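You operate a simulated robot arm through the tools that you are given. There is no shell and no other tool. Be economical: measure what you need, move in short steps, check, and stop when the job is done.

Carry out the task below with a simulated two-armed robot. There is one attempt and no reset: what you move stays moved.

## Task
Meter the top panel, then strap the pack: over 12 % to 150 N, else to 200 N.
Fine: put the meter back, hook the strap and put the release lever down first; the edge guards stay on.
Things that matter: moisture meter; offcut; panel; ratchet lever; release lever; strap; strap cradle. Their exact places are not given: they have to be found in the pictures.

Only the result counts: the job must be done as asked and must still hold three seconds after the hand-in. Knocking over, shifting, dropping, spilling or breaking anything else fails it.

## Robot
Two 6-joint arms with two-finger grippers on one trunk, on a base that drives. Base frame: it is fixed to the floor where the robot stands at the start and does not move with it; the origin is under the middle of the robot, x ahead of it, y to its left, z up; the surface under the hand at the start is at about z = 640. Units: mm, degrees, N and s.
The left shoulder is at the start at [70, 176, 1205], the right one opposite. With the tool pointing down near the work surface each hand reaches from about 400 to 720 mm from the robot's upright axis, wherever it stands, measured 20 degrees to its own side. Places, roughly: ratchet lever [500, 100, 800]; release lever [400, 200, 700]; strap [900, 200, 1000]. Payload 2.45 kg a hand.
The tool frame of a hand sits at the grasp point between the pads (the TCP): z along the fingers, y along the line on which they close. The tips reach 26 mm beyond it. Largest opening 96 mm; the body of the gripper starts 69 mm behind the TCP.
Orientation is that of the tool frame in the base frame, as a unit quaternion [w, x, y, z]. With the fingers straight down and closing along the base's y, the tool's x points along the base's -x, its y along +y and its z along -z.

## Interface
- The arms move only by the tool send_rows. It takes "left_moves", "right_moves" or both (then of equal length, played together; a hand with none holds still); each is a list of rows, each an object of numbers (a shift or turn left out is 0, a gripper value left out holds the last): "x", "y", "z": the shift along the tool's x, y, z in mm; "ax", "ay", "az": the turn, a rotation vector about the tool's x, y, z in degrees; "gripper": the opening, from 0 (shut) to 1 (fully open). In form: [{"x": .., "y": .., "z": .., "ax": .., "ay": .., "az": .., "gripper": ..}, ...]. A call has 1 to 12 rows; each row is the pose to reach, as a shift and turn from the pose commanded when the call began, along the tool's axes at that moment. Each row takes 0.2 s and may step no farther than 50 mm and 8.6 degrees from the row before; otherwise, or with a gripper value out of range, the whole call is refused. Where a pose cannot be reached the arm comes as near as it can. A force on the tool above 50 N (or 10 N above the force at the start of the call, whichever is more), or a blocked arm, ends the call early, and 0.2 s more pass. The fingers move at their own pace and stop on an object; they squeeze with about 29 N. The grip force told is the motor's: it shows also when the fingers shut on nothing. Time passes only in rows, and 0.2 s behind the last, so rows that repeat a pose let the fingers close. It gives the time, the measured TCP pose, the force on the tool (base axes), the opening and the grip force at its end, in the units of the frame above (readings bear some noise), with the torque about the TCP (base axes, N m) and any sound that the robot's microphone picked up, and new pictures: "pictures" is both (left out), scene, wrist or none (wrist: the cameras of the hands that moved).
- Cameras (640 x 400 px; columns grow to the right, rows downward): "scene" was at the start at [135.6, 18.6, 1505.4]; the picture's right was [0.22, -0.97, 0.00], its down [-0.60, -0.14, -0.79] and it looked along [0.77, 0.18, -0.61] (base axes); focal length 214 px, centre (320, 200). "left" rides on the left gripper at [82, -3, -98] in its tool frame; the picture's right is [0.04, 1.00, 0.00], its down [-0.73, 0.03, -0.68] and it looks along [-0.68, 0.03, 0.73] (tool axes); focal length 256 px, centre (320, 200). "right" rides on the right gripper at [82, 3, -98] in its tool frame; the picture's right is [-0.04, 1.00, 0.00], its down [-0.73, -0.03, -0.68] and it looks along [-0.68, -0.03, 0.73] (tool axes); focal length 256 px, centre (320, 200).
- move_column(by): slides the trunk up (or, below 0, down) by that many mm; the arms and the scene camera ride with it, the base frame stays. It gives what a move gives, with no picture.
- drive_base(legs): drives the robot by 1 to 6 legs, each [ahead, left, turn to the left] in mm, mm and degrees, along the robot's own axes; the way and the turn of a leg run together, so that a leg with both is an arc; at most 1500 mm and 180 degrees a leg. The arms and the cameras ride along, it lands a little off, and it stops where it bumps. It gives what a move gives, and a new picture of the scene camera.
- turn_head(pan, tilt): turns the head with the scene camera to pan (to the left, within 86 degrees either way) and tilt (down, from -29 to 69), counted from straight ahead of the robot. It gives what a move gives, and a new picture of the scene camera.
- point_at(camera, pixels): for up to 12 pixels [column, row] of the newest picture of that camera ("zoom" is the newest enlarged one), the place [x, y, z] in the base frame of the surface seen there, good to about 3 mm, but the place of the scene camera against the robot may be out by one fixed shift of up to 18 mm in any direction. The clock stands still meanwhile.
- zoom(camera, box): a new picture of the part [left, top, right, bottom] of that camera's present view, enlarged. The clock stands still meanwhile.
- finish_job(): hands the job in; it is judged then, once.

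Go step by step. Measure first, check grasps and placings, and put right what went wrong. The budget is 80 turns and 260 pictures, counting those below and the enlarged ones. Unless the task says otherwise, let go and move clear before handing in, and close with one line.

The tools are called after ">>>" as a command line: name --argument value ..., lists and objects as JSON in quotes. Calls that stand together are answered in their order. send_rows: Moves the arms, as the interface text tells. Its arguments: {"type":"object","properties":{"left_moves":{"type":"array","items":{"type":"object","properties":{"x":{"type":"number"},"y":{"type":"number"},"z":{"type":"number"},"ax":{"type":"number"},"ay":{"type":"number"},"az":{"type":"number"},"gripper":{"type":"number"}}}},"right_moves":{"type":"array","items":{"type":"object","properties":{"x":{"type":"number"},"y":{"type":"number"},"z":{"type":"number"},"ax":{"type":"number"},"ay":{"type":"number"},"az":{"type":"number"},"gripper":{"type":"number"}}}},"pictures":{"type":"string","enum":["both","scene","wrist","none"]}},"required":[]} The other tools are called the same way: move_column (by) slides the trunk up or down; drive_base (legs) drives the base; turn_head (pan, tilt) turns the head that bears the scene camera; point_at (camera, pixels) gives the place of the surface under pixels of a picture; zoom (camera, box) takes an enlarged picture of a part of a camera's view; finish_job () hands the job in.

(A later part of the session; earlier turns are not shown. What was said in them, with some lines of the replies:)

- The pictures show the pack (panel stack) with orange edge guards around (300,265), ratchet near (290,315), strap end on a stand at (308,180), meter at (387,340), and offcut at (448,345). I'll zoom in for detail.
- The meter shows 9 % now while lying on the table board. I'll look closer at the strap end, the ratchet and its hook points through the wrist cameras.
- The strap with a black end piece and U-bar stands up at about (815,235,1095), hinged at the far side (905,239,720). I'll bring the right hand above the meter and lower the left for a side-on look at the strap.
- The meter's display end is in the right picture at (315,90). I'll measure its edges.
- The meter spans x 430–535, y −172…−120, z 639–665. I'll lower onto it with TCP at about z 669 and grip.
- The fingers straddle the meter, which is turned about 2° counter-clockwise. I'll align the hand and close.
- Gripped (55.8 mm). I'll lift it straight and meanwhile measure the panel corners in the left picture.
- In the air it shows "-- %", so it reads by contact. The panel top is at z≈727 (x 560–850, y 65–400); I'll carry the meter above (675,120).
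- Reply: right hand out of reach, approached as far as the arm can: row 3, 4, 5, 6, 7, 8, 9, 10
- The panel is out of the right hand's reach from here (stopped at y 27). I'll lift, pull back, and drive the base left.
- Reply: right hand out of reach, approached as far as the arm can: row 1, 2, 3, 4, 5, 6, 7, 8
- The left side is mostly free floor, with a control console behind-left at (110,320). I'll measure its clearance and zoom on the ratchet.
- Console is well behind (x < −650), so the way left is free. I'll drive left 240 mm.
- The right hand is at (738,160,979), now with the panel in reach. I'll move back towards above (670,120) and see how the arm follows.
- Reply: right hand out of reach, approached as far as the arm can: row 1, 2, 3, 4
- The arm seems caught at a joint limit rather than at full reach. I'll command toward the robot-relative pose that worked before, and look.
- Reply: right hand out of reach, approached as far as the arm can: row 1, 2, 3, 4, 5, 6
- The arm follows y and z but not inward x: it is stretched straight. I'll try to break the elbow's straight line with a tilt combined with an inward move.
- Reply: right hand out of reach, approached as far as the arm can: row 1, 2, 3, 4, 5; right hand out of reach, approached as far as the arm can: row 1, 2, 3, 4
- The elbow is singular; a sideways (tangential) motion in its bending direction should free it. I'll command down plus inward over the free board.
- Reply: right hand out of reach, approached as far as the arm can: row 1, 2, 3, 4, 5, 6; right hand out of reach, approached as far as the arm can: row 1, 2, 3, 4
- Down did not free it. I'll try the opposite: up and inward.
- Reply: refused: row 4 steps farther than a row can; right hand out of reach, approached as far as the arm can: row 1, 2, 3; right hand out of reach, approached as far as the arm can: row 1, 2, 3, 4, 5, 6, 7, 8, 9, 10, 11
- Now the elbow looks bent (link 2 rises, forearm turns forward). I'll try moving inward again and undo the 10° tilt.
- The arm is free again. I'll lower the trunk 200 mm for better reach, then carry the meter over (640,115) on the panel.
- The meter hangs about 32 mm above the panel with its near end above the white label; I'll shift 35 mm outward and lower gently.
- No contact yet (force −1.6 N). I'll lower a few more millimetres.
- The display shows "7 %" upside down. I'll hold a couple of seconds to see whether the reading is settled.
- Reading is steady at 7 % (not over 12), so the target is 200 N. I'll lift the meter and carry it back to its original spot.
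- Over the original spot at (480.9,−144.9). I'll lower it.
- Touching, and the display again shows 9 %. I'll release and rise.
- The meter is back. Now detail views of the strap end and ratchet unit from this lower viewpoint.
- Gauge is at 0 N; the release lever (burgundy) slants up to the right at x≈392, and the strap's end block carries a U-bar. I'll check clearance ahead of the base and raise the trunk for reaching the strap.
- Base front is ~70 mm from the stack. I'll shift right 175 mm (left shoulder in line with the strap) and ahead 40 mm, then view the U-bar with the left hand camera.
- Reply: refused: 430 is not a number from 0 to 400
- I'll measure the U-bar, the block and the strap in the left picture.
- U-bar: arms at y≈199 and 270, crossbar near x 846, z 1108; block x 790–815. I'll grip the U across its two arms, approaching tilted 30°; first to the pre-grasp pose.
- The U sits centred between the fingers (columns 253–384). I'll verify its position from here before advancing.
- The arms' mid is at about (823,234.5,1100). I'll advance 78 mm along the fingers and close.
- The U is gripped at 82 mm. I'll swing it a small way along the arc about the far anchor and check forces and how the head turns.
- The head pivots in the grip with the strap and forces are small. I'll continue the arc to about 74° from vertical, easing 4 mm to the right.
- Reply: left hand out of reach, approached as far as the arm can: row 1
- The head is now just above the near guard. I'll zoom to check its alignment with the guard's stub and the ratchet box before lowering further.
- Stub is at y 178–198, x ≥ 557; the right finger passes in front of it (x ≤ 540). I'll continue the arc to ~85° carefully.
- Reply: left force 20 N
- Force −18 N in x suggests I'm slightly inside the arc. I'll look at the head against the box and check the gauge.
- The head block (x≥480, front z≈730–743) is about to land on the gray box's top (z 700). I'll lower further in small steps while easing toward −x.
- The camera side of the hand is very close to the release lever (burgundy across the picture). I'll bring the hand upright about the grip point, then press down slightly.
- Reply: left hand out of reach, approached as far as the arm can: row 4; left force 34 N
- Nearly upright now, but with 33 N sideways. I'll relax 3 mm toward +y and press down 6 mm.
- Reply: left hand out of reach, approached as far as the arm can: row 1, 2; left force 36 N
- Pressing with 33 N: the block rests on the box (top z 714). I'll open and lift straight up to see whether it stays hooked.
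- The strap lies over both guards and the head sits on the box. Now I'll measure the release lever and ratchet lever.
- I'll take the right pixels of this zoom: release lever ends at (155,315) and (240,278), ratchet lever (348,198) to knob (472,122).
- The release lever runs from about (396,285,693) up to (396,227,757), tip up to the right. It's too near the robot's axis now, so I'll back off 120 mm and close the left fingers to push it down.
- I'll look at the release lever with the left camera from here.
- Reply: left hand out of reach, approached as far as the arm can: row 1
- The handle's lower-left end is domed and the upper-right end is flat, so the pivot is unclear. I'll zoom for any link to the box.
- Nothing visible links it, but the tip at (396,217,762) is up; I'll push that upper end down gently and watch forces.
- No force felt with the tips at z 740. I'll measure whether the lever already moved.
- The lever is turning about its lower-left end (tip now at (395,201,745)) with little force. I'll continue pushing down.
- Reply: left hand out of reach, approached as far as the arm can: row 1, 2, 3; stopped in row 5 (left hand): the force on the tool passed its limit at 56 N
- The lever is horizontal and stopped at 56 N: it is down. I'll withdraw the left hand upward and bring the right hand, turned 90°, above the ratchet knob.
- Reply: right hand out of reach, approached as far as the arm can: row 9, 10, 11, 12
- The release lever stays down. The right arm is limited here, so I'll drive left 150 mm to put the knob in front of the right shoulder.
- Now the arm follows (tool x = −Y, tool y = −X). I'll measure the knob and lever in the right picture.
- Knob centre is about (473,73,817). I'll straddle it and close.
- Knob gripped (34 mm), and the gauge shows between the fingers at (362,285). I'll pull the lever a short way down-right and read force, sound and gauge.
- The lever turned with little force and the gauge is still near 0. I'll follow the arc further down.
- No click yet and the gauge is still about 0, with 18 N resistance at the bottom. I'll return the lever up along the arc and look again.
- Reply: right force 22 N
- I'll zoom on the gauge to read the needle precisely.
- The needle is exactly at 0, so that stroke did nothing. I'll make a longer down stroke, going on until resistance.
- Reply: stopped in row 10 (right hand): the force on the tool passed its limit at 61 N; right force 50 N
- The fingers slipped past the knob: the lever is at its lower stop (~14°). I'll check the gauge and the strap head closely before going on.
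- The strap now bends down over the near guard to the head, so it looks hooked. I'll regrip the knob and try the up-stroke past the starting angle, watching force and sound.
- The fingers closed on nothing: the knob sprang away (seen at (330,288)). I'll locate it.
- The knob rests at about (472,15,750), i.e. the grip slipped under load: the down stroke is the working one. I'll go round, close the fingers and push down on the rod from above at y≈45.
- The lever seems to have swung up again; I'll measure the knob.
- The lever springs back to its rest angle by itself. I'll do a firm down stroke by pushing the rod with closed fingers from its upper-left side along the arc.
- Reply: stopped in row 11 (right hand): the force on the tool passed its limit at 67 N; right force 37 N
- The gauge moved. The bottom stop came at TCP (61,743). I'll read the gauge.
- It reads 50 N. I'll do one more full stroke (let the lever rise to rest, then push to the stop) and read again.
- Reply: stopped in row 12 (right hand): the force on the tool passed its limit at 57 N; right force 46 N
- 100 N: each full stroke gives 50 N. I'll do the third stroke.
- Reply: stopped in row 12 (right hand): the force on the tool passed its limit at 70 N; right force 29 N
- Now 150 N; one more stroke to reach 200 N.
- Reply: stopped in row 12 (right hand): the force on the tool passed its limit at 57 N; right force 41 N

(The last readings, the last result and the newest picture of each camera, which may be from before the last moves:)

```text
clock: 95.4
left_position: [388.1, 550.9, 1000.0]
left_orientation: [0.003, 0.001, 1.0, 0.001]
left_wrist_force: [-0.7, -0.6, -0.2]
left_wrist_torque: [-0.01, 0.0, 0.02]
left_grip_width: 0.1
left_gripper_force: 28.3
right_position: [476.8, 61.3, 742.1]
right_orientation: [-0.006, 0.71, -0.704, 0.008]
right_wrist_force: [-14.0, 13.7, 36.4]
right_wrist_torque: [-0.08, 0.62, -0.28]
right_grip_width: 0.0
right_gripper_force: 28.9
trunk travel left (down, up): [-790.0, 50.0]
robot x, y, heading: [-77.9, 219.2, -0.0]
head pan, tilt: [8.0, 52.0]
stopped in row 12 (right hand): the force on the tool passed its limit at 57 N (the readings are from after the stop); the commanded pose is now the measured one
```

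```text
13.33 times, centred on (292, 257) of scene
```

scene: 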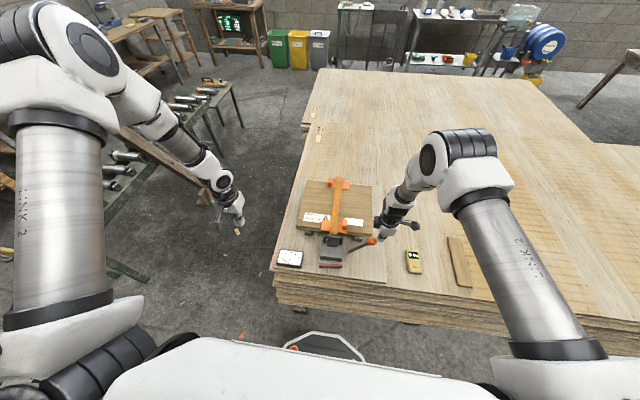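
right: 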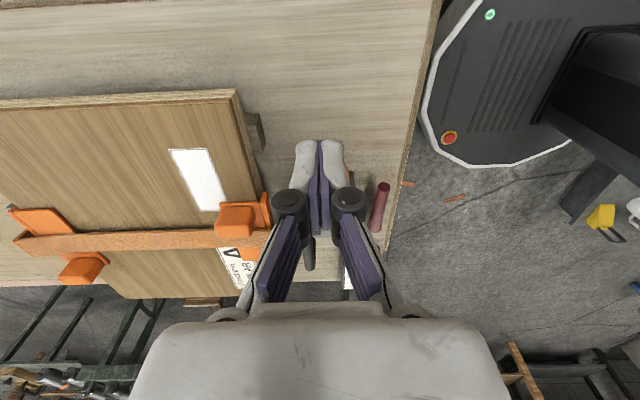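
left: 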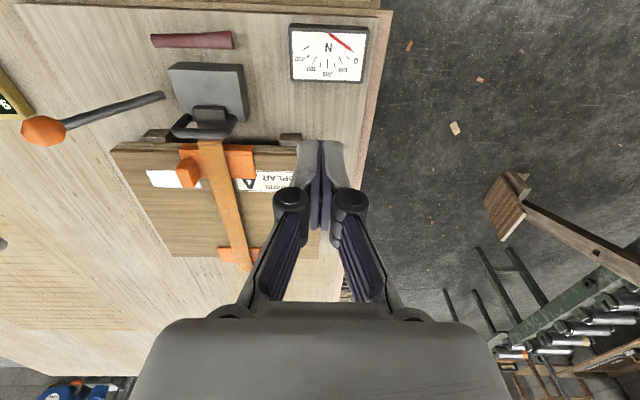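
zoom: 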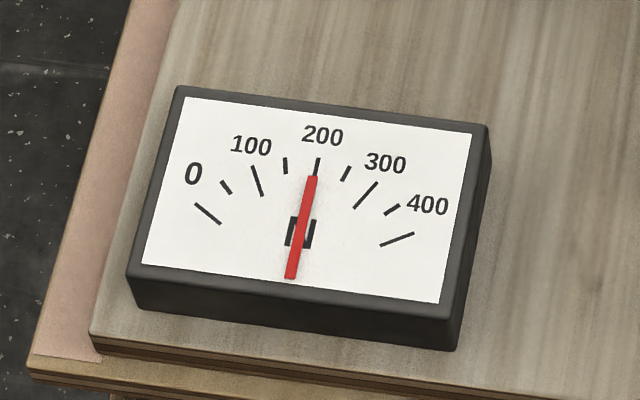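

The gauge reads 200 N. I'll ease the lever up to rest, withdraw the hand straight up and check everything.

>>> send_rows --right_moves '[{"x": -12, "z": -23.4}, {"x": -28, "z": -44}, {"x": -48, "z": -61.4}, {"x": -74, "z": -79}, {"x": -84, "z": -90}, {"x": -84, "z": -125}, {"x": -84, "z": -165}, {"x": -84, "z": -205}, {"x": -70, "z": -245}, {"x": -30, "z": -260}, {"x": 15, "z": -270}, {"x": 60, "z": -280}]' --pictures "both"

>>> zoom --camera "scene" --box '[265, 165, 435, 290]'

>>> zoom --camera "scene" --box '[272, 242, 312, 272]'

```text
clock: 98.0
left_position: [391.6, 548.1, 998.4]
left_orientation: [0.0, 0.001, 1.0, 0.003]
left_wrist_force: [0.6, 0.2, -0.7]
left_wrist_torque: [0.01, 0.0, -0.03]
left_grip_width: 0.0
left_gripper_force: 28.6
right_position: [476.1, -2.3, 1015.9]
right_orientation: [-0.006, 0.708, -0.706, 0.004]
right_wrist_force: [-0.5, 0.1, -1.0]
right_wrist_torque: [0.01, -0.04, 0.02]
right_grip_width: 0.0
right_gripper_force: 28.6
right hand out of reach, approached as far as the arm can: row 8
trunk travel left (down, up): [-790.0, 50.0]
robot x, y, heading: [-83.2, 218.4, 0.2]
head pan, tilt: [8.0, 52.0]
```

scene: 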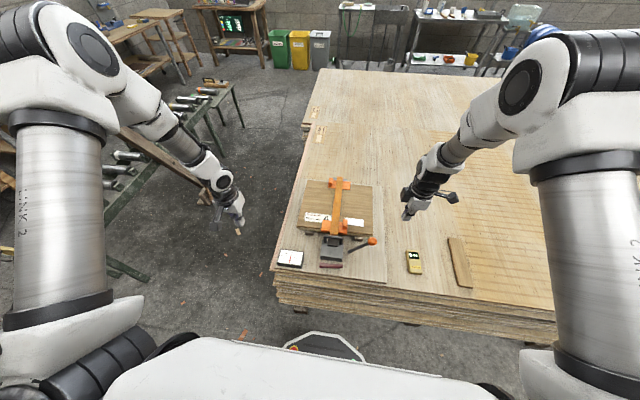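
right: 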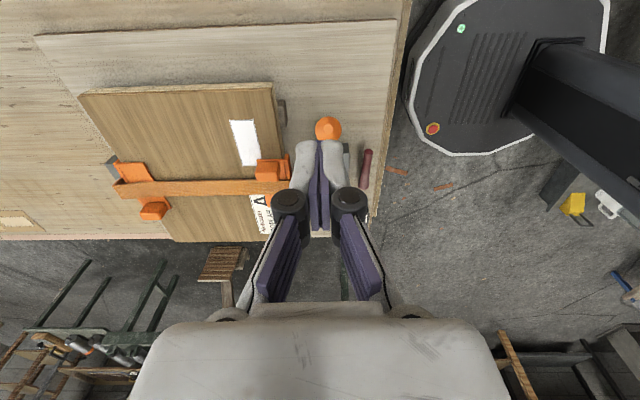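

```text
3.20 times, centred on (350, 228) of scene
```

zoom: 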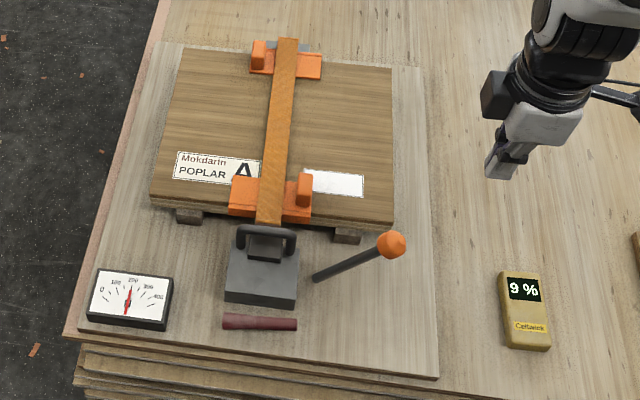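

```text
13.33 times, centred on (292, 257) of scene
```

zoom: 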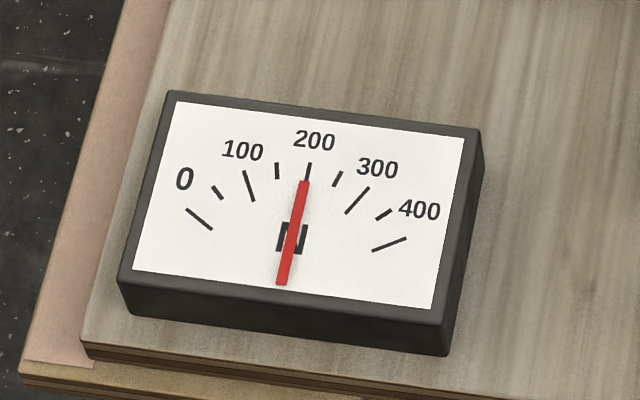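

The gauge holds at 200 N, the strap is hooked, and the release lever is down. Both guards are on, the meter is back in its place, and the hands are clear. I'll hand it in.

>>> finish_job

```text
The job is handed in.
```

The top panel metered 7 % (not over 12 %), so I strapped the pack to 200 N. The meter is back in its place, the strap is hooked, the release lever is down and both edge guards are on.
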